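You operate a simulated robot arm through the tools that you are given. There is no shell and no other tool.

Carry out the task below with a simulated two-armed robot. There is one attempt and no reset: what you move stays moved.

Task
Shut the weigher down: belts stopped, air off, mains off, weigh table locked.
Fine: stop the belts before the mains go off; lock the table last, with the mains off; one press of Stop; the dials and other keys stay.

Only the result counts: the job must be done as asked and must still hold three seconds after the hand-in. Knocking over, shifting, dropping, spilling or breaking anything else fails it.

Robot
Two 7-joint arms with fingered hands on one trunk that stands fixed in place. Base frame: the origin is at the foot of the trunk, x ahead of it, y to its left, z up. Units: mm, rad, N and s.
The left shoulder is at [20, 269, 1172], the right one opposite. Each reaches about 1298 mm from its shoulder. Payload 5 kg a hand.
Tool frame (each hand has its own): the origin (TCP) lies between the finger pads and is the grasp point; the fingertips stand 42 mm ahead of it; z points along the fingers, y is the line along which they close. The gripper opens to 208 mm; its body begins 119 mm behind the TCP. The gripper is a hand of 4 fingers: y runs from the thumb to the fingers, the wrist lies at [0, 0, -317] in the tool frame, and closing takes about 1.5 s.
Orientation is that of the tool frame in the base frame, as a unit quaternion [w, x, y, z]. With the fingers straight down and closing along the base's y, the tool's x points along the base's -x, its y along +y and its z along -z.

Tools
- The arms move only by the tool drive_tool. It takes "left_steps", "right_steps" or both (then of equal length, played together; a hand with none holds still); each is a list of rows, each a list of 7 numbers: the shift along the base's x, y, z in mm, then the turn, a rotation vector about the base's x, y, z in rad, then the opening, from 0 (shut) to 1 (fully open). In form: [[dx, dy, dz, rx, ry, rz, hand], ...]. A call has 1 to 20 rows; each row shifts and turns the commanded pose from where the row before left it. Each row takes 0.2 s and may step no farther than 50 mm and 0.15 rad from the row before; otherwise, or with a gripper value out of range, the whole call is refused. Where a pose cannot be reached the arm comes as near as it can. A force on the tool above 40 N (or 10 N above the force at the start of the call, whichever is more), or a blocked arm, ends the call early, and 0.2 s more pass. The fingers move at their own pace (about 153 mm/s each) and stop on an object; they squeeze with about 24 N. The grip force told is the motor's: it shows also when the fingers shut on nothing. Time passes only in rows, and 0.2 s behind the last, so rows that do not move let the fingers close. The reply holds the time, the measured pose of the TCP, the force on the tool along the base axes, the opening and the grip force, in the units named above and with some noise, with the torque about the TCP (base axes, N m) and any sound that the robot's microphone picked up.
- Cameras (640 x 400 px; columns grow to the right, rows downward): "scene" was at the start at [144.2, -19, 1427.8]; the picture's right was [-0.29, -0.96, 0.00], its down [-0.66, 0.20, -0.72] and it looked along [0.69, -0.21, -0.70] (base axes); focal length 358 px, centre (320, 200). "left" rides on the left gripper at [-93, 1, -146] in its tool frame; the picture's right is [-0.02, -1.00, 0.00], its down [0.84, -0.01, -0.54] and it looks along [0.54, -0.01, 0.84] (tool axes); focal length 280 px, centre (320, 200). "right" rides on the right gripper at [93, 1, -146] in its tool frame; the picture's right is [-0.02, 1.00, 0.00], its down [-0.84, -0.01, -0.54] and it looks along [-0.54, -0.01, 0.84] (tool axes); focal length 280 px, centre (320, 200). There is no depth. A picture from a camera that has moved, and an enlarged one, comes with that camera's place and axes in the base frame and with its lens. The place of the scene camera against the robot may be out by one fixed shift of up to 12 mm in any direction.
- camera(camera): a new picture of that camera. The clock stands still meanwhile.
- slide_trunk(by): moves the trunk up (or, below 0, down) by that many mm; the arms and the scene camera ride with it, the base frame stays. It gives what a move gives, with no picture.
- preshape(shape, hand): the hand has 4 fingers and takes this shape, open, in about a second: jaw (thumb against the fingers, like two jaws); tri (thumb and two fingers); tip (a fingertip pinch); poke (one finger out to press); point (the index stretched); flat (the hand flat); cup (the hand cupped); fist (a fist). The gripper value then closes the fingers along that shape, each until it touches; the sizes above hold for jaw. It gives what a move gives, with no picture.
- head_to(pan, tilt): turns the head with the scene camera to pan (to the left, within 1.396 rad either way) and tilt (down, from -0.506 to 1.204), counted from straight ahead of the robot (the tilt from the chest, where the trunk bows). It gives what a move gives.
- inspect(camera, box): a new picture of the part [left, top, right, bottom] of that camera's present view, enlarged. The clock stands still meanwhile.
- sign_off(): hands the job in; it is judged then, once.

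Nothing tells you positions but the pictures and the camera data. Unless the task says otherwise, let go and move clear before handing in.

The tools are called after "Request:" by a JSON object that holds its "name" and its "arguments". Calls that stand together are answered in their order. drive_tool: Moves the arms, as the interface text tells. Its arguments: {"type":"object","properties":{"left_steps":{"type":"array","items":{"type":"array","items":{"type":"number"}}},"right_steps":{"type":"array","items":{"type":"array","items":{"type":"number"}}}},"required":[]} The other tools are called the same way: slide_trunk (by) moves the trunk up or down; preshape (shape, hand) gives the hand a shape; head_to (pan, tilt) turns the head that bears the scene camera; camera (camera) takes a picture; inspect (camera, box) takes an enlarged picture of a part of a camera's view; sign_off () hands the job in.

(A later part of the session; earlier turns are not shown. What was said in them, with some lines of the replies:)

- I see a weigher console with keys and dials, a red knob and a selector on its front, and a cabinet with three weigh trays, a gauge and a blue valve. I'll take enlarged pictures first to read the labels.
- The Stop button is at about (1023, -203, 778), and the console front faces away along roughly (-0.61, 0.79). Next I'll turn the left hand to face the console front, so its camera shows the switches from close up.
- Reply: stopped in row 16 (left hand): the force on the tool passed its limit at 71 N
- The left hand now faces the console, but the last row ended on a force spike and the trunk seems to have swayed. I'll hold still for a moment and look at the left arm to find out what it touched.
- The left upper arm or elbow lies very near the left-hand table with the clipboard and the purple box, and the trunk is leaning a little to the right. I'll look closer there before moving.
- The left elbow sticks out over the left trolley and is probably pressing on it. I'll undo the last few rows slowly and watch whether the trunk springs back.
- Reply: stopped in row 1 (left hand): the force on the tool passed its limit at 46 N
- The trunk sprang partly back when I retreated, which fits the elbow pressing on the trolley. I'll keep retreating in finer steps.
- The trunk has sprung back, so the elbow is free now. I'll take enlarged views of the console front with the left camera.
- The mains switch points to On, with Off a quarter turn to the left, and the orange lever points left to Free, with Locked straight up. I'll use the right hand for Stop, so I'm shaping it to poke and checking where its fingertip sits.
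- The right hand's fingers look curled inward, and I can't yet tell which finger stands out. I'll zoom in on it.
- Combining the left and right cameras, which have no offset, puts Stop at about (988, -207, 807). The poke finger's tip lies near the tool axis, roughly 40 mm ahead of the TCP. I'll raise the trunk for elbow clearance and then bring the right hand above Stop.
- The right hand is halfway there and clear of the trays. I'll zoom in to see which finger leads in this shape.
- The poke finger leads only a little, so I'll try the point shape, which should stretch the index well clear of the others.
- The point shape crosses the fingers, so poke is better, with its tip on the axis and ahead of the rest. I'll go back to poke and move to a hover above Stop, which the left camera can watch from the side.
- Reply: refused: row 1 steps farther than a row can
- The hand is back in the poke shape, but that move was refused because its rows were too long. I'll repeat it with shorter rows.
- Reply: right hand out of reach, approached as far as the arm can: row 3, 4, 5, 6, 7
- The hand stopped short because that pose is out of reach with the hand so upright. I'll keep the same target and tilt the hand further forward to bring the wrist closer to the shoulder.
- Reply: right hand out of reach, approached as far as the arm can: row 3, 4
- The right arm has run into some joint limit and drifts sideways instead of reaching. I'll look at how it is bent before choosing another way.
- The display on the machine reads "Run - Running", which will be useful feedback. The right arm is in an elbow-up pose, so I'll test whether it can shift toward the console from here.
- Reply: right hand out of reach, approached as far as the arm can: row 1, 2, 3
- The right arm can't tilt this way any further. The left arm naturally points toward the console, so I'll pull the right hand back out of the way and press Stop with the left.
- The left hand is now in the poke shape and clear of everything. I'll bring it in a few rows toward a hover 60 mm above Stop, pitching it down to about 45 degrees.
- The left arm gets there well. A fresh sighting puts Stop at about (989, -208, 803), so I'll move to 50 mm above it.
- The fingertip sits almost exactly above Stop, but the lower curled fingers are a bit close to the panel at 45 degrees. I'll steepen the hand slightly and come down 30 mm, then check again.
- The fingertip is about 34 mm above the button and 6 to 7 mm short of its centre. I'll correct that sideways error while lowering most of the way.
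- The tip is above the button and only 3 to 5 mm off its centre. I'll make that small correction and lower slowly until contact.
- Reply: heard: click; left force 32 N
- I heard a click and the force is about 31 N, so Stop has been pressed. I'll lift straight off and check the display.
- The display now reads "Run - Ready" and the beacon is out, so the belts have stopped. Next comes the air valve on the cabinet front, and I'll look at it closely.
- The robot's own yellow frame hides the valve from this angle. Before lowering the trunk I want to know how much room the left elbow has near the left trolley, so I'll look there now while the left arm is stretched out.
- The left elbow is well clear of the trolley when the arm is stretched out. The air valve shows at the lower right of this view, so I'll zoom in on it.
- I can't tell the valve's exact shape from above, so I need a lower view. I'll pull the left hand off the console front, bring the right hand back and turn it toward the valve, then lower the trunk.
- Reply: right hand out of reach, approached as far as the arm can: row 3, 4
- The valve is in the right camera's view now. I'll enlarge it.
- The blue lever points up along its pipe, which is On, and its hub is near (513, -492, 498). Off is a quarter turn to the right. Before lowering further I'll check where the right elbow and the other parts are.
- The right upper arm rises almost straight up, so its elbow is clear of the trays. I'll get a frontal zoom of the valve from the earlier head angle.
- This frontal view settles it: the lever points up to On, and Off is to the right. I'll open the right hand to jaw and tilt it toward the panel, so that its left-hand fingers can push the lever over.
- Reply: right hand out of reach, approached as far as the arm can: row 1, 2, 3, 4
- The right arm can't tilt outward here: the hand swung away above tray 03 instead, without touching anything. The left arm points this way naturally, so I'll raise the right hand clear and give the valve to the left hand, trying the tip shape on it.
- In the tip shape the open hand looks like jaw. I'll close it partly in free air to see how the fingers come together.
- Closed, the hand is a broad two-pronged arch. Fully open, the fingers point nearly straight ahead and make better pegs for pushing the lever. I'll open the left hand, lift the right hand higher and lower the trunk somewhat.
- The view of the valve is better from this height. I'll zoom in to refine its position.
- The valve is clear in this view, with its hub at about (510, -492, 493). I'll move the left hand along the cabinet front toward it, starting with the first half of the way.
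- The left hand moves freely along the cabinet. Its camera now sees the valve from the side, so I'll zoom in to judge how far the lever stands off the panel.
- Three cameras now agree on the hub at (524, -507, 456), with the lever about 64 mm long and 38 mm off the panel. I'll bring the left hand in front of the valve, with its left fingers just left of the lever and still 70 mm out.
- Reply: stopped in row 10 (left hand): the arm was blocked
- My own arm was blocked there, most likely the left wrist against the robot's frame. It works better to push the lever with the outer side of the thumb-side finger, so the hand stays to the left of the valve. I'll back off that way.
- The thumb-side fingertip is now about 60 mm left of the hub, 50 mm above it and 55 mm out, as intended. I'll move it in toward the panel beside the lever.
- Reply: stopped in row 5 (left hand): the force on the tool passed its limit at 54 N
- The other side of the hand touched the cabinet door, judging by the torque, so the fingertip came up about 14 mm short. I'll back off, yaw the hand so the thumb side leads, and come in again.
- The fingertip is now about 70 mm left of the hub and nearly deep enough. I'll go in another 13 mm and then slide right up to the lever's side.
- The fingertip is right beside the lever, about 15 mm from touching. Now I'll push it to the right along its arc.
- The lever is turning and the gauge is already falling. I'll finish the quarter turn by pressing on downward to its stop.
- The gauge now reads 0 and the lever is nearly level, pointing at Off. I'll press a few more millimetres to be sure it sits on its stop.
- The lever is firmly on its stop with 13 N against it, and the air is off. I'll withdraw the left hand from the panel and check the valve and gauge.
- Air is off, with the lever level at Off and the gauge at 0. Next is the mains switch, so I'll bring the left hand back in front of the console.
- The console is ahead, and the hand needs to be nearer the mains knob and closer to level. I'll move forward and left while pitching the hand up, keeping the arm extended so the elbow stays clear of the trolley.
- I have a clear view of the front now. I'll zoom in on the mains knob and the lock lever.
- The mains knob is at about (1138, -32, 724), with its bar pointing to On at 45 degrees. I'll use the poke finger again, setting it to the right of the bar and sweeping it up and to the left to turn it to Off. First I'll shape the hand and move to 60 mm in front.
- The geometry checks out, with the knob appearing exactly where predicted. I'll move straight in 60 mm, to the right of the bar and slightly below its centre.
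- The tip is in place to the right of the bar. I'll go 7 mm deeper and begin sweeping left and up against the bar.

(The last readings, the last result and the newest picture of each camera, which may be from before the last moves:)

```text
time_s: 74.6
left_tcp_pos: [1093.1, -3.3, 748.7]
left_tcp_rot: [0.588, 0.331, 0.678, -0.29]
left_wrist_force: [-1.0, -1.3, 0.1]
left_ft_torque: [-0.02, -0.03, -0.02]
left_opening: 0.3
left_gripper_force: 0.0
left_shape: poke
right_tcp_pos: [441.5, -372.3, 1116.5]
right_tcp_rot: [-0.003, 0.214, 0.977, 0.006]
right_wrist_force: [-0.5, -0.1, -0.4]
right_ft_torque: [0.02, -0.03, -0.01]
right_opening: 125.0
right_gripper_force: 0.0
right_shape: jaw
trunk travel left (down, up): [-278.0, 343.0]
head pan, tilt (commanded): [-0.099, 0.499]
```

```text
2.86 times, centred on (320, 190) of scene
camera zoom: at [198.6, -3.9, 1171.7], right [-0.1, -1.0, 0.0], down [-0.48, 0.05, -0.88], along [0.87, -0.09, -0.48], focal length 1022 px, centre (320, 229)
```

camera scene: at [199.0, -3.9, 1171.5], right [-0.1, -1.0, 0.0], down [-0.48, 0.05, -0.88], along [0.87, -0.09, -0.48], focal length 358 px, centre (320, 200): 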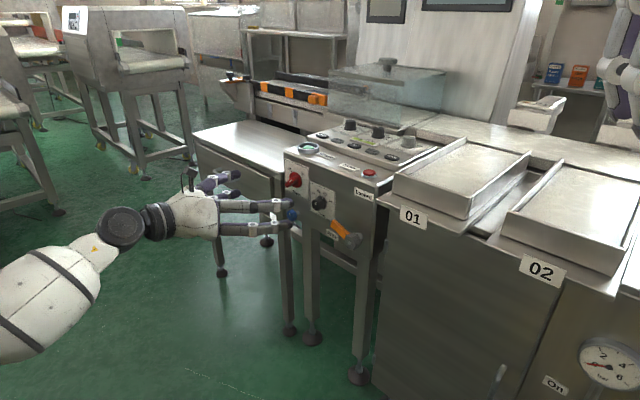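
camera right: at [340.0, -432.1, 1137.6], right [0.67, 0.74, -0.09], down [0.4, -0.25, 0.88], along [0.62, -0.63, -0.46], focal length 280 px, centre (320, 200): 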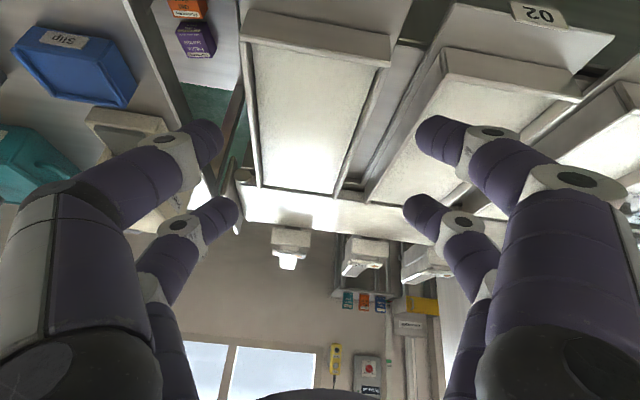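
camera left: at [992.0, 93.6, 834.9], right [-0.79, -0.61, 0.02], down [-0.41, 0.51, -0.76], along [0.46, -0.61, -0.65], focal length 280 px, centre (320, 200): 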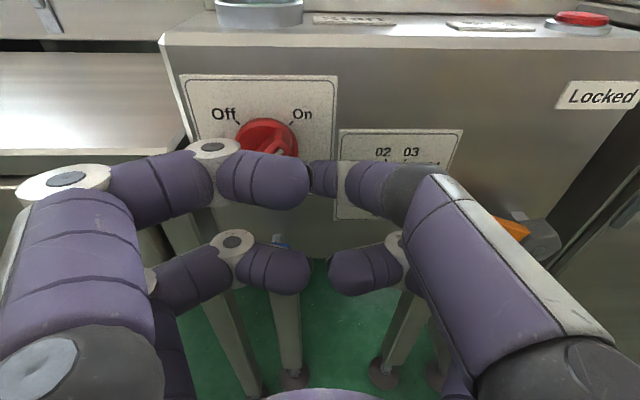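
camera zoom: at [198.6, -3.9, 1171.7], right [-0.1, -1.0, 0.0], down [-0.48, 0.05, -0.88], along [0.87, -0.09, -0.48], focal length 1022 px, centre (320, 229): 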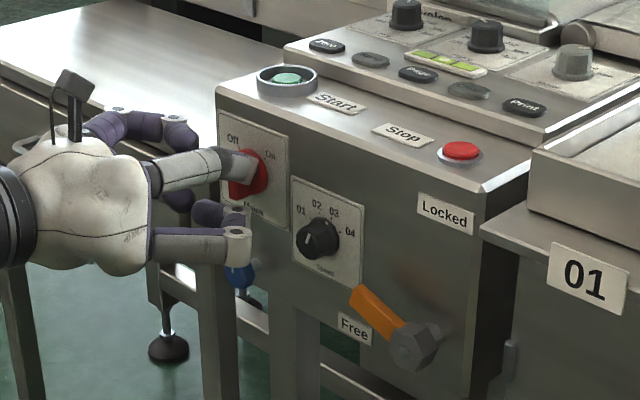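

The bar has come round to vertical, halfway. I'll continue the arc to bring it to Off.

Request:
{"name": "drive_tool", "arguments": {"left_steps": [[5.5, 4.3, 5, 0, 0, 0, 1], [6, 4.7, 3, 0, 0, 0, 1], [6, 4.7, 1, 0, 0, 0, 1], [4, 3.1, -1, 0, 0, 0, 1], [0, 0, 0, 0, 0, 0, 1]]}}

Request:
{"name": "inspect", "arguments": {"camera": "left", "box": [190, 60, 410, 240]}}

Request:
{"name": "inspect", "arguments": {"camera": "scene", "box": [240, 120, 400, 260]}}

```text
time_s: 75.8
left_tcp_pos: [1114.8, 10.9, 758.6]
left_tcp_rot: [0.587, 0.333, 0.678, -0.291]
left_wrist_force: [-13.4, -7.4, 7.3]
left_ft_torque: [-0.25, 0.0, -0.44]
left_opening: 0.1
left_gripper_force: 0.1
left_shape: poke
right_tcp_pos: [441.2, -373.9, 1117.0]
right_tcp_rot: [-0.002, 0.215, 0.977, 0.006]
right_wrist_force: [0.4, -0.2, -0.6]
right_ft_torque: [0.0, 0.0, -0.01]
right_opening: 124.8
right_gripper_force: 0.1
right_shape: jaw
trunk travel left (down, up): [-278.0, 343.0]
head pan, tilt (commanded): [-0.099, 0.499]
```

```text
2.22 times, centred on (300, 150) of left
camera zoom: at [1035.6, 116.4, 871.3], right [-0.79, -0.61, 0.02], down [-0.41, 0.51, -0.76], along [0.45, -0.61, -0.65], focal length 623 px, centre (364, 311)
```

zoom: 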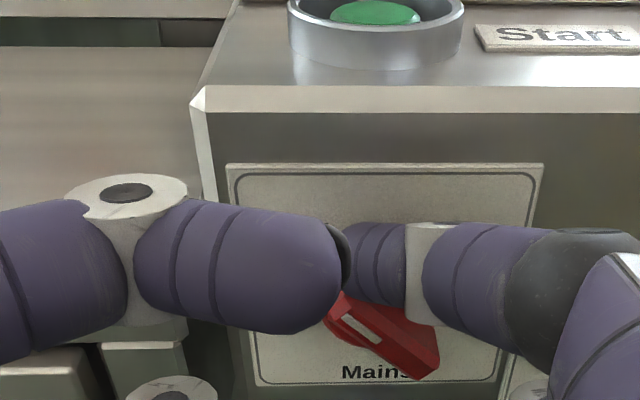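

```text
2.86 times, centred on (320, 190) of scene
camera zoom: at [197.7, -4.2, 1171.9], right [-0.1, -0.99, 0.0], down [-0.48, 0.05, -0.88], along [0.87, -0.09, -0.48], focal length 1022 px, centre (320, 229)
```

zoom: 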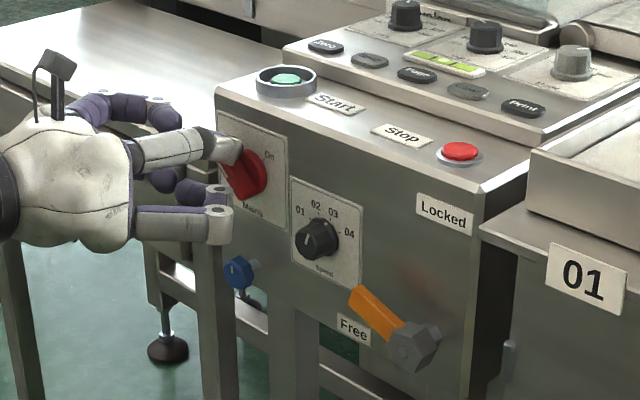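

There's firm resistance and the white mark is at the upper left, so the knob has reached its Off stop. I'll ease off the bar, back straight out and check.

Request:
{"name": "drive_tool", "arguments": {"left_steps": [[-4, -3.1, 5, 0, 0, 0, 1], [-6, 7.7, 0, 0, 0, 0, 1], [-12, 15.5, 0, 0, 0, 0, 1], [-18, 23, 0, 0, 0, 0, 1], [-18, 23, 0, 0, 0, 0, 1]]}}

Request:
{"name": "camera", "arguments": {"camera": "left"}}

Request:
{"name": "inspect", "arguments": {"camera": "left", "box": [210, 40, 390, 190]}}

Request:
{"name": "head_to", "arguments": {"pan": -0.25, "tilt": 0.2}}

Request:
{"name": "camera", "arguments": {"camera": "scene"}}

```text
time_s: 77.0
left_tcp_pos: [1060.1, 78.0, 763.8]
left_tcp_rot: [0.588, 0.332, 0.679, -0.29]
left_wrist_force: [-1.4, -1.4, 0.6]
left_ft_torque: [0.05, 0.01, 0.1]
left_opening: 0.0
left_gripper_force: 0.0
left_shape: poke
right_tcp_pos: [442.1, -372.3, 1117.3]
right_tcp_rot: [-0.002, 0.213, 0.977, 0.006]
right_wrist_force: [0.1, 1.2, 0.2]
right_ft_torque: [-0.07, 0.02, 0.03]
right_opening: 125.0
right_gripper_force: 0.0
right_shape: jaw
trunk travel left (down, up): [-278.0, 343.0]
head pan, tilt (commanded): [-0.099, 0.499]
```

```text
taken
camera left: at [980.5, 183.2, 876.4], right [-0.79, -0.61, 0.02], down [-0.41, 0.51, -0.76], along [0.45, -0.61, -0.65], focal length 280 px, centre (320, 200)
```

left: 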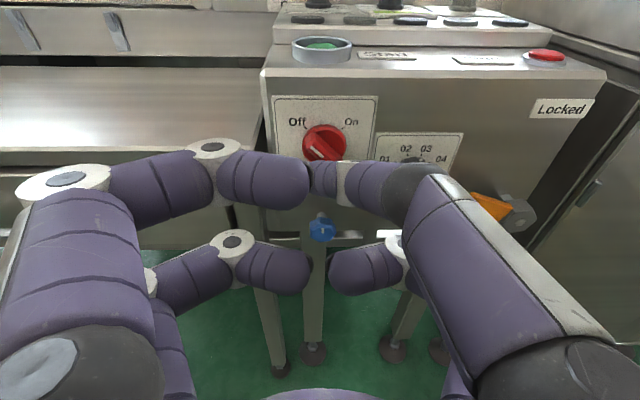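

```text
2.67 times, centred on (300, 115) of left
camera zoom: at [980.5, 183.2, 876.4], right [-0.79, -0.61, 0.02], down [-0.41, 0.51, -0.76], along [0.45, -0.61, -0.65], focal length 748 px, centre (373, 427)
```

zoom: 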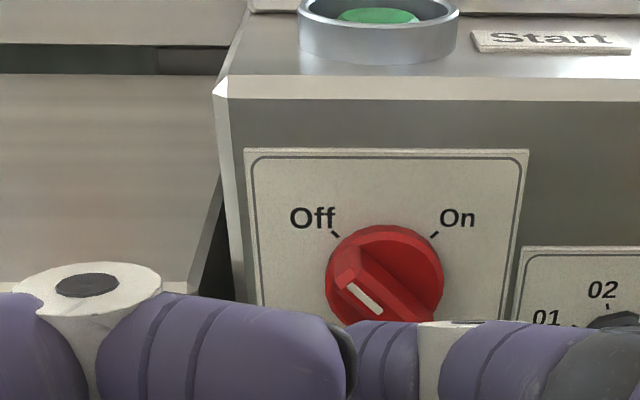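

```text
time_s: 77.8
left_tcp_pos: [1059.6, 79.1, 764.1]
left_tcp_rot: [0.587, 0.331, 0.68, -0.289]
left_wrist_force: [0.5, 0.6, 0.0]
left_ft_torque: [0.0, -0.05, -0.02]
left_opening: 0.2
left_gripper_force: 0.0
left_shape: poke
right_tcp_pos: [440.8, -372.8, 1117.6]
right_tcp_rot: [-0.003, 0.214, 0.977, 0.007]
right_wrist_force: [-0.6, 0.1, 0.5]
right_ft_torque: [0.0, 0.01, 0.02]
right_opening: 125.0
right_gripper_force: 0.1
right_shape: jaw
trunk travel left (down, up): [-278.0, 343.0]
head pan, tilt (commanded): [-0.25, 0.201]
```

```text
taken
camera scene: at [198.5, -17.8, 1199.2], right [-0.25, -0.97, 0.0], down [-0.19, 0.05, -0.98], along [0.95, -0.24, -0.2], focal length 358 px, centre (320, 200)
```

scene: 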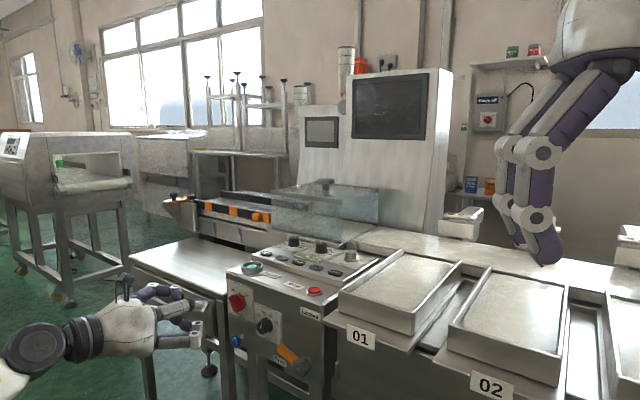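

The machine's display has gone dark and the knob points to Off, so the mains are off. Last is the table lock, where the orange lever must go from Free on the left up to Locked. I'll move the hand in front of it for a closer look.

Request:
{"name": "drive_tool", "arguments": {"left_steps": [[-31.7, -26, -11, 0, 0, 0, 1], [-31.7, -26, -11, 0, 0, 0, 1], [-31.7, -26, -11, 0, 0, 0, 1], [-31.7, -26, -11, 0, 0, 0, 1], [-31.7, -26, -11, 0, 0, 0, 1], [-20, -16, -8, 0, 0, 0, 1], [0, 0, 0, 0, 0, 0, 1]]}}

Request:
{"name": "camera", "arguments": {"camera": "left"}}

Request:
{"name": "inspect", "arguments": {"camera": "scene", "box": [440, 80, 540, 140]}}

Request:
{"name": "head_to", "arguments": {"pan": -0.25, "tilt": 0.55}}

Request:
{"name": "camera", "arguments": {"camera": "scene"}}

```text
time_s: 79.4
left_tcp_pos: [879.1, -67.6, 700.9]
left_tcp_rot: [0.587, 0.332, 0.679, -0.29]
left_wrist_force: [0.5, -0.6, 0.1]
left_ft_torque: [0.0, -0.01, 0.02]
left_opening: 0.3
left_gripper_force: 0.1
left_shape: poke
right_tcp_pos: [441.7, -373.0, 1116.8]
right_tcp_rot: [-0.003, 0.214, 0.977, 0.006]
right_wrist_force: [-0.6, -0.2, 0.5]
right_ft_torque: [0.02, -0.04, 0.0]
right_opening: 125.1
right_gripper_force: 0.1
right_shape: jaw
trunk travel left (down, up): [-278.0, 343.0]
head pan, tilt (commanded): [-0.25, 0.201]
```

```text
taken
camera left: at [800.4, 37.5, 812.4], right [-0.79, -0.61, 0.02], down [-0.41, 0.51, -0.76], along [0.46, -0.61, -0.65], focal length 280 px, centre (320, 200)
```

left: 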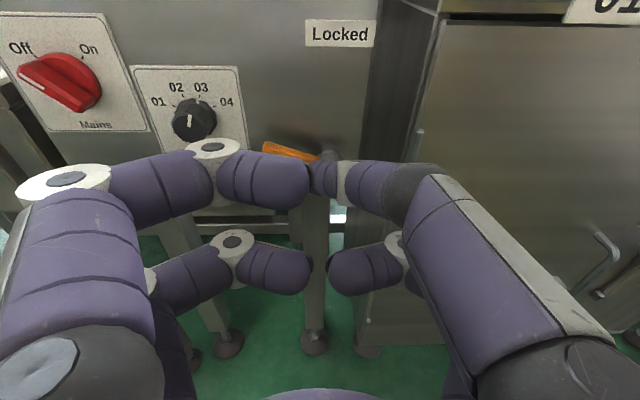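

```text
6.40 times, centred on (490, 110) of scene
camera zoom: at [198.3, -17.9, 1199.4], right [-0.25, -0.97, 0.0], down [-0.19, 0.05, -0.98], along [0.95, -0.24, -0.2], focal length 2290 px, centre (-768, 776)
```

zoom: 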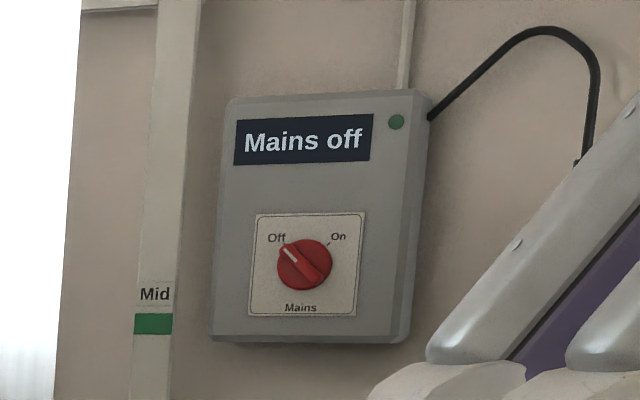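

```text
time_s: 80.2
left_tcp_pos: [880.5, -67.9, 699.8]
left_tcp_rot: [0.587, 0.332, 0.679, -0.29]
left_wrist_force: [0.8, 0.1, 0.0]
left_ft_torque: [-0.02, 0.0, -0.02]
left_opening: 0.0
left_gripper_force: 0.0
left_shape: poke
right_tcp_pos: [442.3, -373.0, 1116.4]
right_tcp_rot: [-0.002, 0.214, 0.977, 0.006]
right_wrist_force: [0.1, -0.2, 0.3]
right_ft_torque: [0.02, 0.02, 0.02]
right_opening: 125.1
right_gripper_force: 0.1
right_shape: jaw
trunk travel left (down, up): [-278.0, 343.0]
head pan, tilt (commanded): [-0.25, 0.55]
```

```text
taken
camera scene: at [195.2, -17.0, 1167.1], right [-0.25, -0.97, 0.0], down [-0.51, 0.13, -0.85], along [0.83, -0.21, -0.52], focal length 358 px, centre (320, 200)
```

scene: 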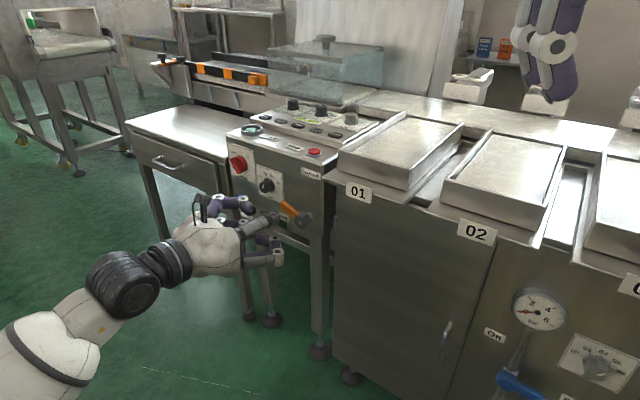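

The wall indicator also reads "Mains off". Now I'll zoom in on the orange lever.

Request:
{"name": "inspect", "arguments": {"camera": "scene", "box": [220, 140, 360, 280]}}

Request:
{"name": "inspect", "arguments": {"camera": "left", "box": [230, 100, 390, 220]}}

```text
2.86 times, centred on (290, 210) of scene
camera zoom: at [195.2, -17.0, 1167.1], right [-0.25, -0.97, 0.0], down [-0.51, 0.13, -0.85], along [0.83, -0.21, -0.52], focal length 1022 px, centre (406, 171)
```

zoom: 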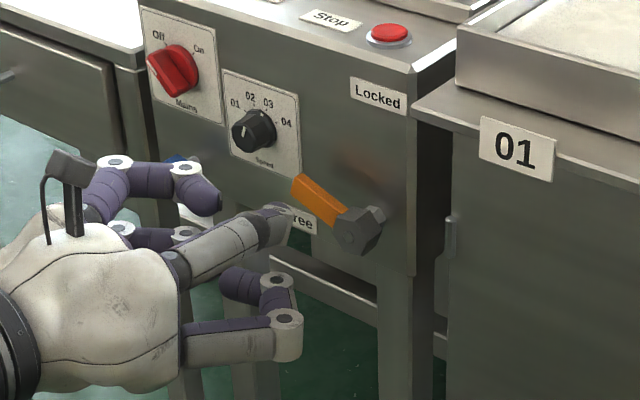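

```text
3.33 times, centred on (310, 160) of left
camera zoom: at [800.7, 37.6, 812.2], right [-0.79, -0.61, 0.02], down [-0.41, 0.51, -0.76], along [0.45, -0.61, -0.65], focal length 935 px, centre (353, 333)
```

zoom: 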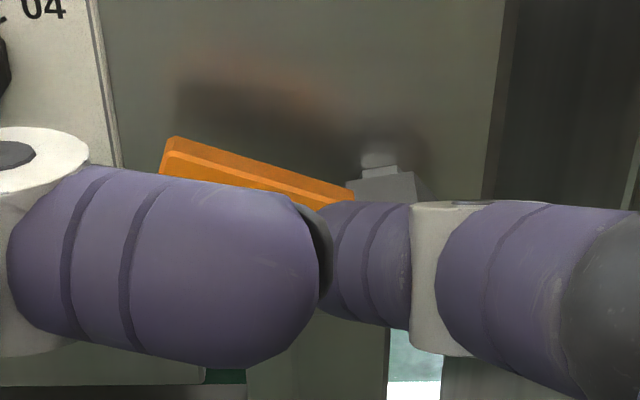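

The hand hides the lever's underside. I'll move up and back a little for a clear look.

Request:
{"name": "drive_tool", "arguments": {"left_steps": [[-12, 16, 35, 0, 0, 0, 1], [-12, 16, 35, 0, 0, 0, 1], [0, 0, 0, 0, 0, 0, 1]]}}

Request:
{"name": "inspect", "arguments": {"camera": "left", "box": [220, 80, 420, 230]}}

Request:
{"name": "inspect", "arguments": {"camera": "scene", "box": [240, 150, 340, 250]}}

```text
time_s: 81.0
left_tcp_pos: [855.8, -34.1, 771.1]
left_tcp_rot: [0.587, 0.332, 0.679, -0.29]
left_wrist_force: [0.3, 0.0, -0.3]
left_ft_torque: [-0.02, -0.02, -0.02]
left_opening: 0.3
left_gripper_force: 0.0
left_shape: poke
right_tcp_pos: [442.4, -372.0, 1115.7]
right_tcp_rot: [-0.002, 0.214, 0.977, 0.005]
right_wrist_force: [-0.3, 0.2, 0.1]
right_ft_torque: [-0.03, 0.01, -0.01]
right_opening: 124.9
right_gripper_force: 0.0
right_shape: jaw
trunk travel left (down, up): [-278.0, 343.0]
head pan, tilt (commanded): [-0.25, 0.55]
```

```text
2.67 times, centred on (320, 155) of left
camera zoom: at [776.6, 71.1, 882.7], right [-0.79, -0.61, 0.02], down [-0.41, 0.51, -0.76], along [0.45, -0.61, -0.65], focal length 748 px, centre (320, 320)
```

zoom: 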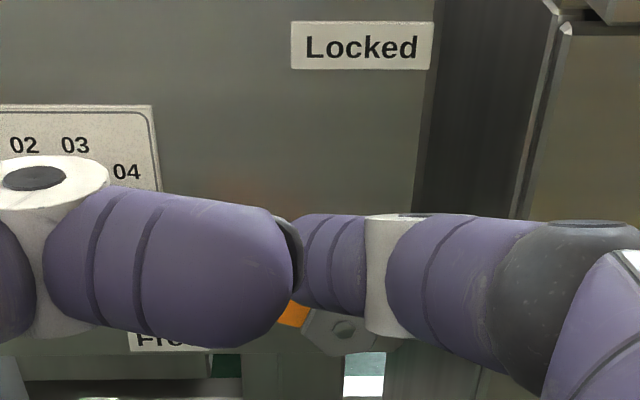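

```text
4.00 times, centred on (290, 200) of scene
camera zoom: at [195.3, -16.9, 1166.9], right [-0.25, -0.97, 0.0], down [-0.51, 0.13, -0.85], along [0.83, -0.21, -0.52], focal length 1431 px, centre (440, 200)
```

zoom: 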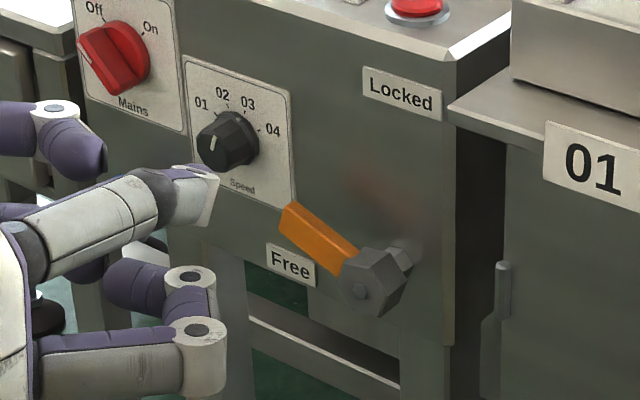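

I'll open the hand so its camera can see between the fingers.

Request:
{"name": "preshape", "arguments": {"shape": "jaw", "hand": "left"}}

Request:
{"name": "inspect", "arguments": {"camera": "left", "box": [220, 80, 420, 230]}}

Request:
{"name": "camera", "arguments": {"camera": "left"}}

```text
time_s: 81.9
left_tcp_pos: [855.4, -33.3, 769.8]
left_tcp_rot: [0.587, 0.331, 0.68, -0.289]
left_wrist_force: [-1.0, -0.1, 0.1]
left_ft_torque: [-0.01, 0.01, 0.02]
left_opening: 208.0
left_gripper_force: 0.1
left_shape: jaw
right_tcp_pos: [441.3, -371.5, 1117.0]
right_tcp_rot: [-0.002, 0.214, 0.977, 0.005]
right_wrist_force: [0.2, 0.3, -0.5]
right_ft_torque: [0.02, -0.02, -0.05]
right_opening: 124.9
right_gripper_force: 0.0
right_shape: jaw
trunk travel left (down, up): [-278.0, 343.0]
head pan, tilt (commanded): [-0.25, 0.55]
```

```text
2.67 times, centred on (320, 155) of left
camera zoom: at [776.7, 71.0, 882.8], right [-0.79, -0.61, 0.02], down [-0.41, 0.51, -0.76], along [0.45, -0.61, -0.65], focal length 748 px, centre (320, 320)
```

zoom: 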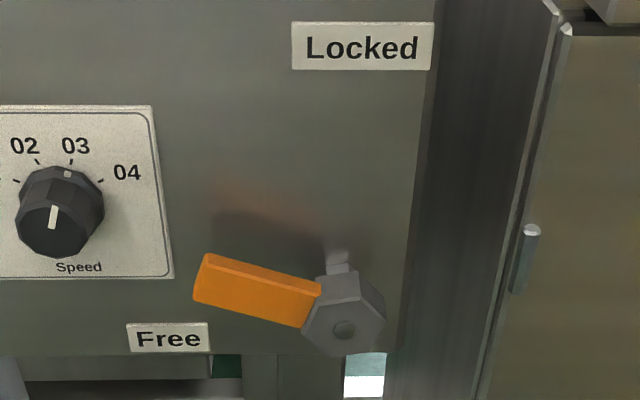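

```text
taken
camera left: at [776.7, 71.0, 882.8], right [-0.79, -0.61, 0.02], down [-0.41, 0.51, -0.76], along [0.45, -0.61, -0.65], focal length 280 px, centre (320, 200)
```

left: 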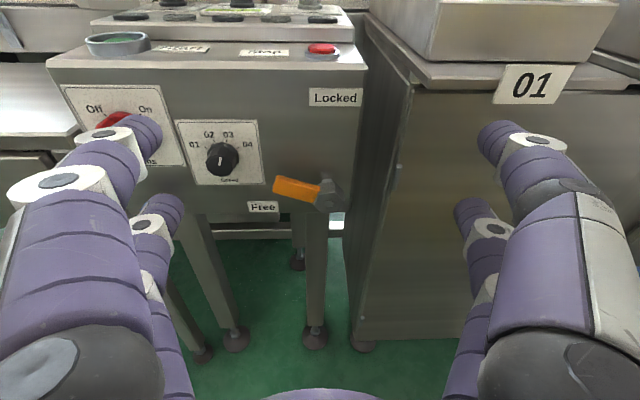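

Now the lever is clear: its hub front is near (938, -166, 632), and its orange arm is 74 mm long, pointing left and slightly up. I'll push it up and over to Locked with the thumb-side finger, as I did on the valve, starting below and to the left of it.

Request:
{"name": "drive_tool", "arguments": {"left_steps": [[19, 10, -24, 0.1035, 0.0803, 0, 1], [19, 10, -24, 0.1035, 0.0803, 0, 1], [19, 10, -24, 0.1035, 0.0803, 0, 1], [19, 10, -24, 0.1035, 0.0803, 0, 1], [19, 10, -24, 0.1035, 0.0803, 0, 1], [19, 10, -24, 0, 0, 0.125, 1], [19, 10, -24, 0, 0, 0.125, 1], [0, 0, 0, 0, 0, 0, 1]]}}

Request:
{"name": "camera", "arguments": {"camera": "left"}}

Request:
{"name": "camera", "arguments": {"camera": "scene"}}

```text
time_s: 83.7
left_tcp_pos: [987.8, 36.7, 600.4]
left_tcp_rot: [0.356, 0.299, 0.876, -0.124]
left_wrist_force: [-1.1, 0.2, 0.2]
left_ft_torque: [-0.01, 0.0, -0.01]
left_opening: 207.9
left_gripper_force: 0.1
left_shape: jaw
right_tcp_pos: [442.6, -373.7, 1117.1]
right_tcp_rot: [-0.002, 0.214, 0.977, 0.005]
right_wrist_force: [0.3, -0.8, 0.3]
right_ft_torque: [0.01, 0.0, 0.03]
right_opening: 125.3
right_gripper_force: 0.1
right_shape: jaw
trunk travel left (down, up): [-278.0, 343.0]
head pan, tilt (commanded): [-0.25, 0.55]
```

```text
taken
camera left: at [960.4, 60.0, 769.8], right [-0.6, -0.8, 0.01], down [-0.78, 0.59, -0.2], along [0.15, -0.13, -0.98], focal length 280 px, centre (320, 200)
```

left: 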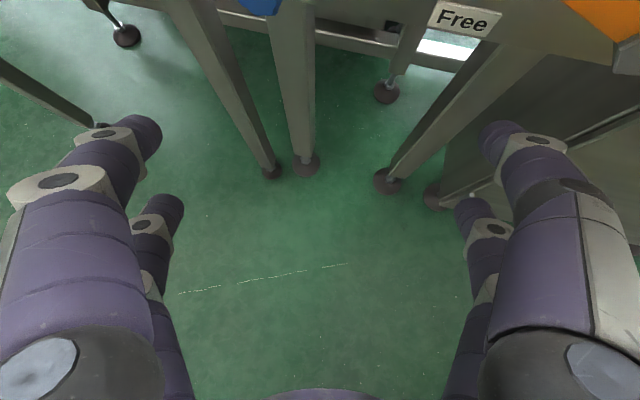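

```text
taken
camera scene: at [195.2, -17.1, 1167.1], right [-0.25, -0.97, 0.0], down [-0.51, 0.13, -0.85], along [0.83, -0.21, -0.52], focal length 358 px, centre (320, 200)
```

scene: 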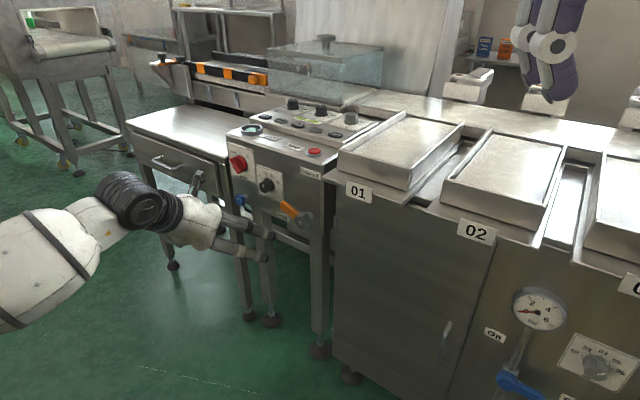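

The hand is placed as planned. I'll move in 70 mm so the fingertip goes below the orange lever.

Request:
{"name": "drive_tool", "arguments": {"left_steps": [[8.6, -11, 0, 0, 0, 0, 1], [8.6, -11, 0, 0, 0, 0, 1], [8.6, -11, 0, 0, 0, 0, 1], [8.6, -11, 0, 0, 0, 0, 1], [8.6, -11, 0, 0, 0, 0, 1], [0, 0, 0, 0, 0, 0, 1]]}}

Request:
{"name": "camera", "arguments": {"camera": "left"}}

Request:
{"name": "inspect", "arguments": {"camera": "scene", "box": [210, 140, 350, 280]}}

```text
time_s: 85.1
left_tcp_pos: [1031.9, -17.4, 599.6]
left_tcp_rot: [0.357, 0.298, 0.877, -0.123]
left_wrist_force: [-0.3, -0.5, 0.2]
left_ft_torque: [0.01, 0.01, -0.01]
left_opening: 208.2
left_gripper_force: 0.0
left_shape: jaw
right_tcp_pos: [442.4, -372.5, 1115.7]
right_tcp_rot: [-0.002, 0.214, 0.977, 0.006]
right_wrist_force: [0.5, 0.0, -1.0]
right_ft_torque: [0.01, 0.02, -0.02]
right_opening: 125.0
right_gripper_force: 0.1
right_shape: jaw
trunk travel left (down, up): [-278.0, 343.0]
head pan, tilt (commanded): [-0.25, 0.55]
```

```text
taken
camera left: at [1004.4, 4.7, 769.0], right [-0.6, -0.8, 0.01], down [-0.78, 0.59, -0.2], along [0.15, -0.13, -0.98], focal length 280 px, centre (320, 200)
```

left: 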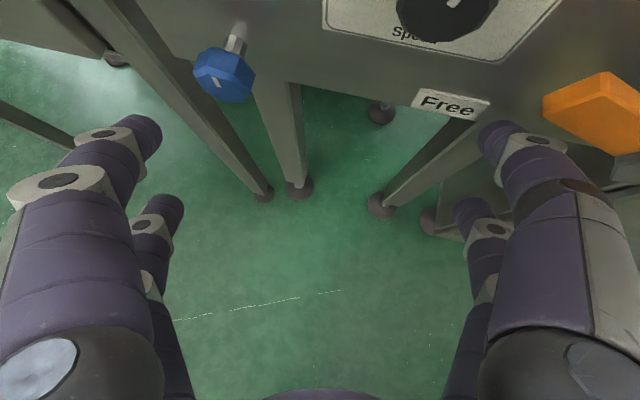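

```text
2.86 times, centred on (280, 210) of scene
camera zoom: at [195.3, -17.1, 1167.0], right [-0.25, -0.97, 0.0], down [-0.51, 0.13, -0.85], along [0.83, -0.21, -0.52], focal length 1022 px, centre (434, 171)
```

zoom: 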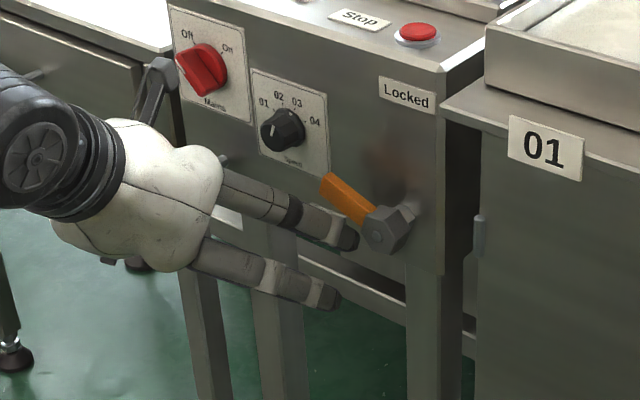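

The fingertip is just below the lever. Now I'll lift the lever along the first part of its arc.

Request:
{"name": "drive_tool", "arguments": {"left_steps": [[-3.9, -3.1, 14, 0, 0, 0, 1], [-3.2, -2.5, 12, 0, 0, 0, 1], [-0.8, -0.6, 12, 0, 0, 0, 1], [-1.6, -1.2, 13, 0, 0, 0, 1], [-4.7, -3.7, 12, 0, 0, 0, 1]]}}

Request:
{"name": "camera", "arguments": {"camera": "left"}}

Request:
{"name": "inspect", "arguments": {"camera": "scene", "box": [210, 140, 350, 280]}}

```text
time_s: 86.3
left_tcp_pos: [1018.0, -31.7, 662.8]
left_tcp_rot: [0.357, 0.299, 0.877, -0.124]
left_wrist_force: [-0.3, 1.4, 0.2]
left_ft_torque: [-0.11, 0.05, -0.03]
left_opening: 207.8
left_gripper_force: 0.0
left_shape: jaw
right_tcp_pos: [441.2, -372.2, 1115.6]
right_tcp_rot: [-0.002, 0.214, 0.977, 0.006]
right_wrist_force: [0.7, 0.0, -0.6]
right_ft_torque: [0.02, -0.02, -0.03]
right_opening: 124.9
right_gripper_force: 0.1
right_shape: jaw
trunk travel left (down, up): [-278.0, 343.0]
head pan, tilt (commanded): [-0.25, 0.55]
```

```text
taken
camera left: at [990.0, -8.6, 831.7], right [-0.6, -0.8, 0.02], down [-0.78, 0.59, -0.2], along [0.15, -0.14, -0.98], focal length 280 px, centre (320, 200)
```

left: 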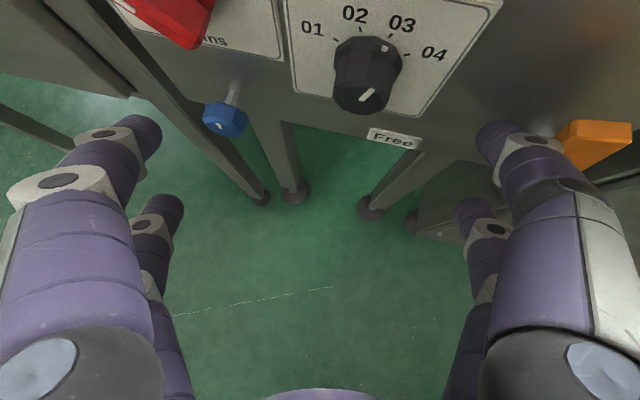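

```text
2.86 times, centred on (280, 210) of scene
camera zoom: at [195.0, -17.0, 1167.1], right [-0.25, -0.97, 0.0], down [-0.51, 0.13, -0.85], along [0.83, -0.21, -0.52], focal length 1022 px, centre (434, 171)
```

zoom: 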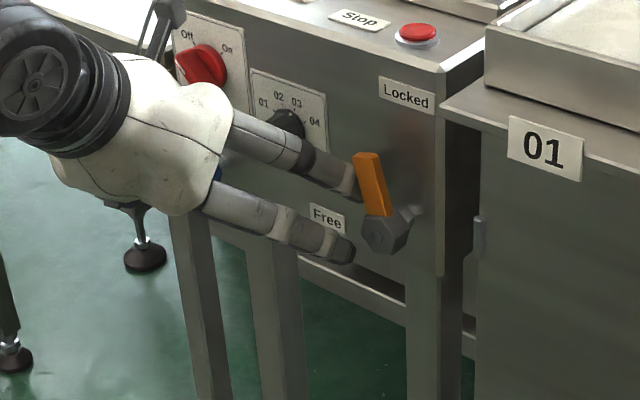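

The lever is most of the way up. I'll finish by pushing it right, up to its stop at Locked.

Request:
{"name": "drive_tool", "arguments": {"left_steps": [[-4.7, -3.7, 10, 0, 0, 0, 1], [-4.3, -3.4, 5, 0, 0, 0, 1], [-4.3, -3.4, 3, 0, 0, 0, 1], [-4.7, -3.7, 1, 0, 0, 0, 1], [0, 0, 0, 0, 0, 0, 1]]}}

Request:
{"name": "inspect", "arguments": {"camera": "scene", "box": [210, 140, 350, 280]}}

Request:
{"name": "camera", "arguments": {"camera": "left"}}

```text
time_s: 87.5
left_tcp_pos: [999.9, -42.6, 682.3]
left_tcp_rot: [0.357, 0.299, 0.876, -0.124]
left_wrist_force: [6.1, 6.9, -0.6]
left_ft_torque: [-0.1, 0.11, 0.31]
left_opening: 207.6
left_gripper_force: 0.0
left_shape: jaw
right_tcp_pos: [441.9, -372.8, 1117.7]
right_tcp_rot: [-0.003, 0.214, 0.977, 0.006]
right_wrist_force: [-0.5, -0.4, -0.1]
right_ft_torque: [-0.03, -0.01, 0.01]
right_opening: 125.1
right_gripper_force: 0.0
right_shape: jaw
trunk travel left (down, up): [-278.0, 343.0]
head pan, tilt (commanded): [-0.25, 0.55]
```

```text
2.86 times, centred on (280, 210) of scene
camera zoom: at [195.3, -16.7, 1167.0], right [-0.25, -0.97, 0.0], down [-0.51, 0.13, -0.85], along [0.83, -0.21, -0.52], focal length 1022 px, centre (434, 171)
```

zoom: 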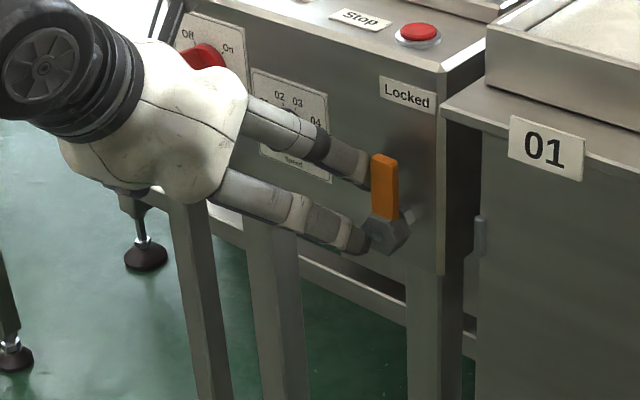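

```text
taken
camera left: at [973.4, -19.6, 851.4], right [-0.6, -0.8, 0.01], down [-0.78, 0.59, -0.2], along [0.15, -0.13, -0.98], focal length 280 px, centre (320, 200)
```

left: 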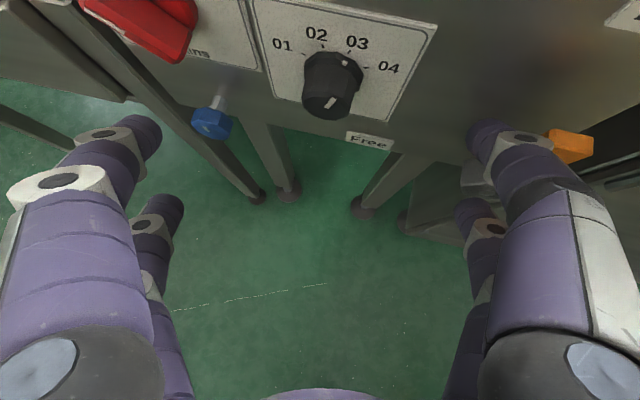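

The lever stands upright and there's about 9 N pushing back. I'll press a few more millimetres to make sure it's on its stop.

Request:
{"name": "drive_tool", "arguments": {"left_steps": [[-2.4, -1.9, 0, 0, 0, 0, 1], [-2.4, -1.9, 0, 0, 0, 0, 1], [0, 0, 0, 0, 0, 0, 1]]}}

Request:
{"name": "inspect", "arguments": {"camera": "scene", "box": [210, 140, 350, 280]}}

```text
time_s: 88.3
left_tcp_pos: [995.2, -46.0, 683.6]
left_tcp_rot: [0.357, 0.297, 0.877, -0.124]
left_wrist_force: [10.5, 18.1, 7.2]
left_ft_torque: [-1.0, 0.45, 0.38]
left_opening: 206.9
left_gripper_force: 0.2
left_shape: jaw
right_tcp_pos: [442.3, -372.3, 1116.7]
right_tcp_rot: [-0.002, 0.214, 0.977, 0.006]
right_wrist_force: [-0.8, -0.1, 0.2]
right_ft_torque: [0.01, -0.02, 0.04]
right_opening: 125.2
right_gripper_force: 0.0
right_shape: jaw
trunk travel left (down, up): [-278.0, 343.0]
head pan, tilt (commanded): [-0.25, 0.55]
```

```text
2.86 times, centred on (280, 210) of scene
camera zoom: at [195.2, -16.2, 1167.1], right [-0.25, -0.97, 0.0], down [-0.51, 0.13, -0.85], along [0.83, -0.21, -0.52], focal length 1022 px, centre (434, 171)
```

zoom: 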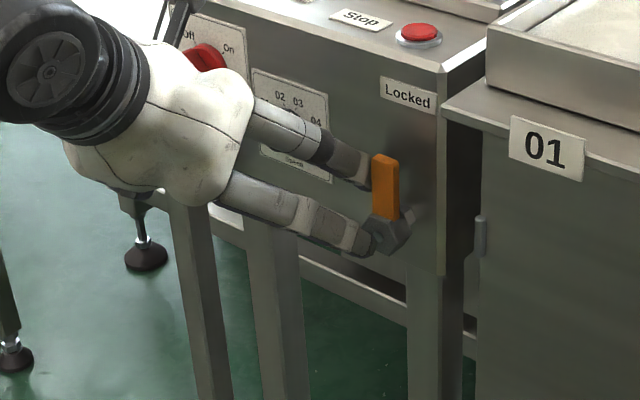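

The force has risen to about 22 N with no further movement, so the lever is on its Locked stop. I'll release it sideways and back the hand out.

Request:
{"name": "drive_tool", "arguments": {"left_steps": [[4.5, 3.5, 0, 0, 0, 0, 1], [4.5, 3.5, 0, 0, 0, 0, 1], [-8, 10, 0, 0, 0, 0, 1], [-15, 19, 0, 0, 0, 0, 1], [-20, 26, 0, 0, 0, 0, 1], [-20, 26, 0, 0, 0, 0, 1], [-20, 26, 0, 0, 0, 0, 1]]}}

Request:
{"name": "camera", "arguments": {"camera": "left"}}

Request:
{"name": "inspect", "arguments": {"camera": "scene", "box": [210, 130, 350, 270]}}

Request:
{"name": "camera", "arguments": {"camera": "scene"}}

```text
time_s: 89.9
left_tcp_pos: [921.1, 70.9, 683.0]
left_tcp_rot: [0.356, 0.3, 0.876, -0.125]
left_wrist_force: [0.4, -0.5, 0.1]
left_ft_torque: [0.09, -0.01, 0.07]
left_opening: 207.8
left_gripper_force: 0.0
left_shape: jaw
right_tcp_pos: [441.4, -372.6, 1115.8]
right_tcp_rot: [-0.002, 0.214, 0.977, 0.006]
right_wrist_force: [-0.1, 1.1, -0.2]
right_ft_torque: [-0.03, 0.01, 0.03]
right_opening: 124.9
right_gripper_force: 0.1
right_shape: jaw
trunk travel left (down, up): [-278.0, 343.0]
head pan, tilt (commanded): [-0.25, 0.55]
```

```text
taken
camera left: at [894.2, 92.5, 852.3], right [-0.61, -0.8, 0.02], down [-0.78, 0.59, -0.2], along [0.15, -0.13, -0.98], focal length 280 px, centre (320, 200)
```

left: 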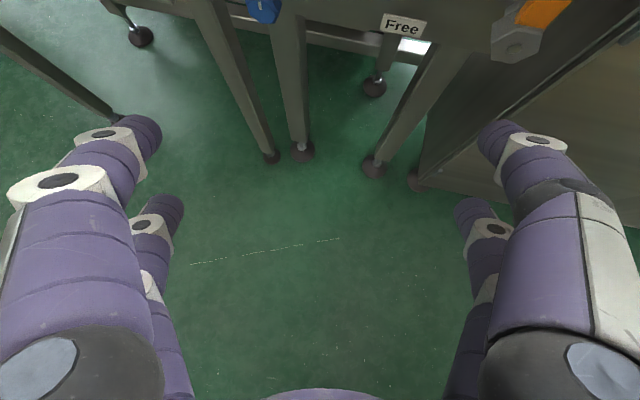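

```text
2.86 times, centred on (280, 200) of scene
camera zoom: at [195.5, -17.0, 1167.0], right [-0.25, -0.97, 0.0], down [-0.51, 0.13, -0.85], along [0.83, -0.21, -0.52], focal length 1022 px, centre (434, 200)
```

zoom: 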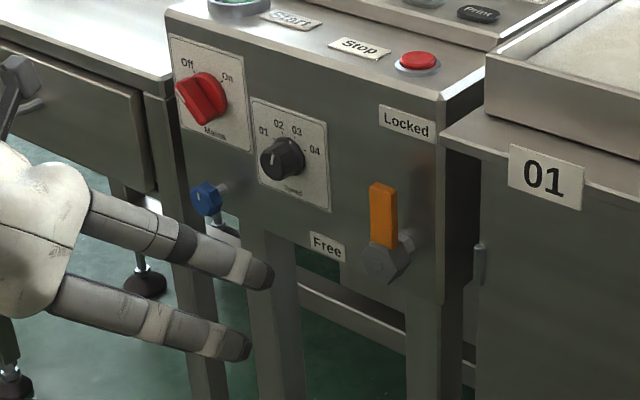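

```text
taken
camera scene: at [195.5, -17.0, 1167.0], right [-0.25, -0.97, 0.0], down [-0.51, 0.13, -0.85], along [0.83, -0.21, -0.52], focal length 358 px, centre (320, 200)
```

scene: 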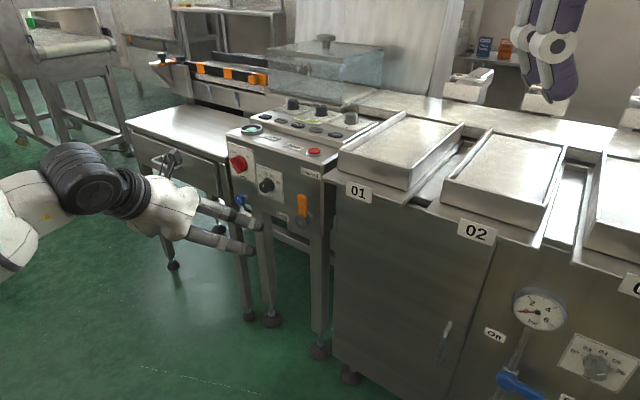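

The lever stays upright at Locked. Before handing in I'll verify the mains knob, the wall indicator, the valve and the trolley on the left.

Request:
{"name": "inspect", "arguments": {"camera": "scene", "box": [225, 140, 305, 200]}}

Request:
{"name": "head_to", "arguments": {"pan": -0.45, "tilt": 0.25}}

Request:
{"name": "camera", "arguments": {"camera": "scene"}}

Request:
{"name": "head_to", "arguments": {"pan": 0.9, "tilt": 0.5}}

Request:
{"name": "camera", "arguments": {"camera": "scene"}}

```text
6.67 times, centred on (265, 170) of scene
camera zoom: at [195.5, -17.0, 1167.0], right [-0.25, -0.97, 0.0], down [-0.51, 0.13, -0.85], along [0.83, -0.21, -0.52], focal length 2386 px, centre (687, 400)
```

zoom: 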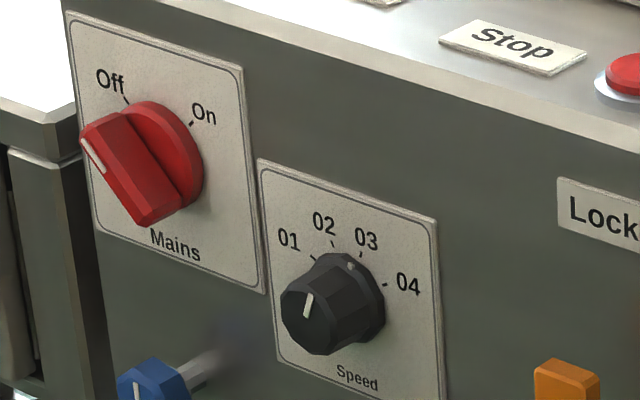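

```text
time_s: 90.7
left_tcp_pos: [921.5, 69.0, 684.8]
left_tcp_rot: [0.356, 0.3, 0.876, -0.124]
left_wrist_force: [0.4, -0.3, -0.2]
left_ft_torque: [0.02, 0.0, 0.0]
left_opening: 207.8
left_gripper_force: 0.2
left_shape: jaw
right_tcp_pos: [441.6, -373.5, 1117.3]
right_tcp_rot: [-0.002, 0.214, 0.977, 0.006]
right_wrist_force: [-0.7, 0.8, -0.3]
right_ft_torque: [0.0, -0.06, 0.04]
right_opening: 124.8
right_gripper_force: 0.1
right_shape: jaw
trunk travel left (down, up): [-278.0, 343.0]
head pan, tilt (commanded): [-0.45, 0.25]
```

```text
taken
camera scene: at [192.2, -35.4, 1194.7], right [-0.43, -0.9, 0.0], down [-0.22, 0.11, -0.97], along [0.87, -0.42, -0.25], focal length 358 px, centre (320, 200)
```

scene: 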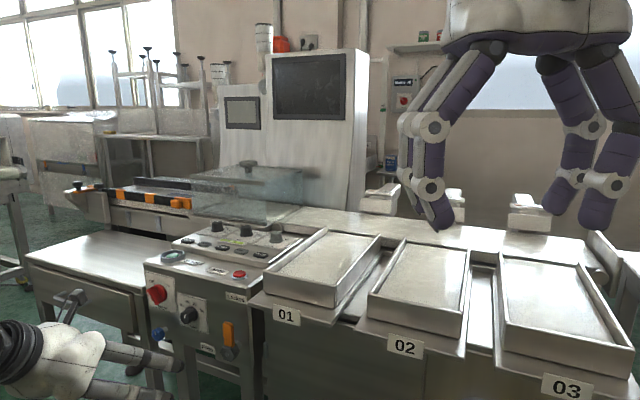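

```text
time_s: 92.2
left_tcp_pos: [921.8, 69.1, 683.1]
left_tcp_rot: [0.356, 0.299, 0.877, -0.123]
left_wrist_force: [-0.4, 0.0, 0.3]
left_ft_torque: [0.02, -0.03, -0.04]
left_opening: 207.9
left_gripper_force: 0.1
left_shape: jaw
right_tcp_pos: [441.2, -373.5, 1117.2]
right_tcp_rot: [-0.003, 0.214, 0.977, 0.006]
right_wrist_force: [-0.9, -0.1, -0.5]
right_ft_torque: [0.0, 0.01, -0.01]
right_opening: 125.1
right_gripper_force: 0.1
right_shape: jaw
trunk travel left (down, up): [-278.0, 343.0]
head pan, tilt (commanded): [0.901, 0.499]
```

```text
taken
camera scene: at [164.7, 76.5, 1171.6], right [0.78, -0.62, 0.0], down [-0.3, -0.37, -0.88], along [0.55, 0.69, -0.48], focal length 358 px, centre (320, 200)
```

scene: 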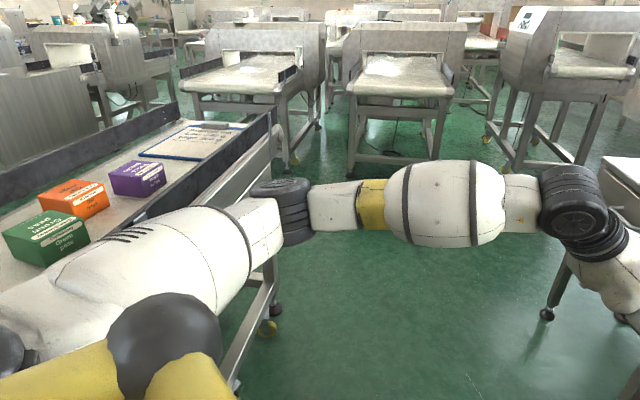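

Everything checks out:
- **Belts:** stopped with one press of Stop.
- **Air:** lever at Off, gauge at 0.
- **Mains:** switch at Off, display dark.
- **Weigh table:** lever at Locked, turned last.

The dials and other keys are unmoved, the boxes and clipboard on the trolley are in place, and both hands are clear, so I'm handing in.

Request:
{"name": "sign_off", "arguments": {}}

```text
The job is handed in.
```

The weigher is shut down and the job is handed in. I haven't been told how it was judged.

| Step, in order | Result |
|---|---|
| Belts | Stop pressed once (one click heard); the display changed from "Run - Running" to "Run - Ready" |
| Air | Valve lever turned to Off, on its stop; the gauge reads 0 bar |
| Mains | Switch turned to Off; the display went dark and the wall indicator read "Mains off" |
| Weigh table | Lever turned up to Locked, on its stop; done last, with the mains off |

- **Trolley contact:** early on, the left elbow pressed against the trolley on the left. The boxes and clipboard on it look in place, but I can't rule out that the trolley itself moved slightly.
- **Cabinet door touch:** the left hand also touched the cabinet door once (54 N) while lining up on the air valve. I saw no mark or movement there.
- **Dials and other keys:** I never touched them, and the ones I could see afterwards look unmoved.
- **Hands:** both are clear of the machine.
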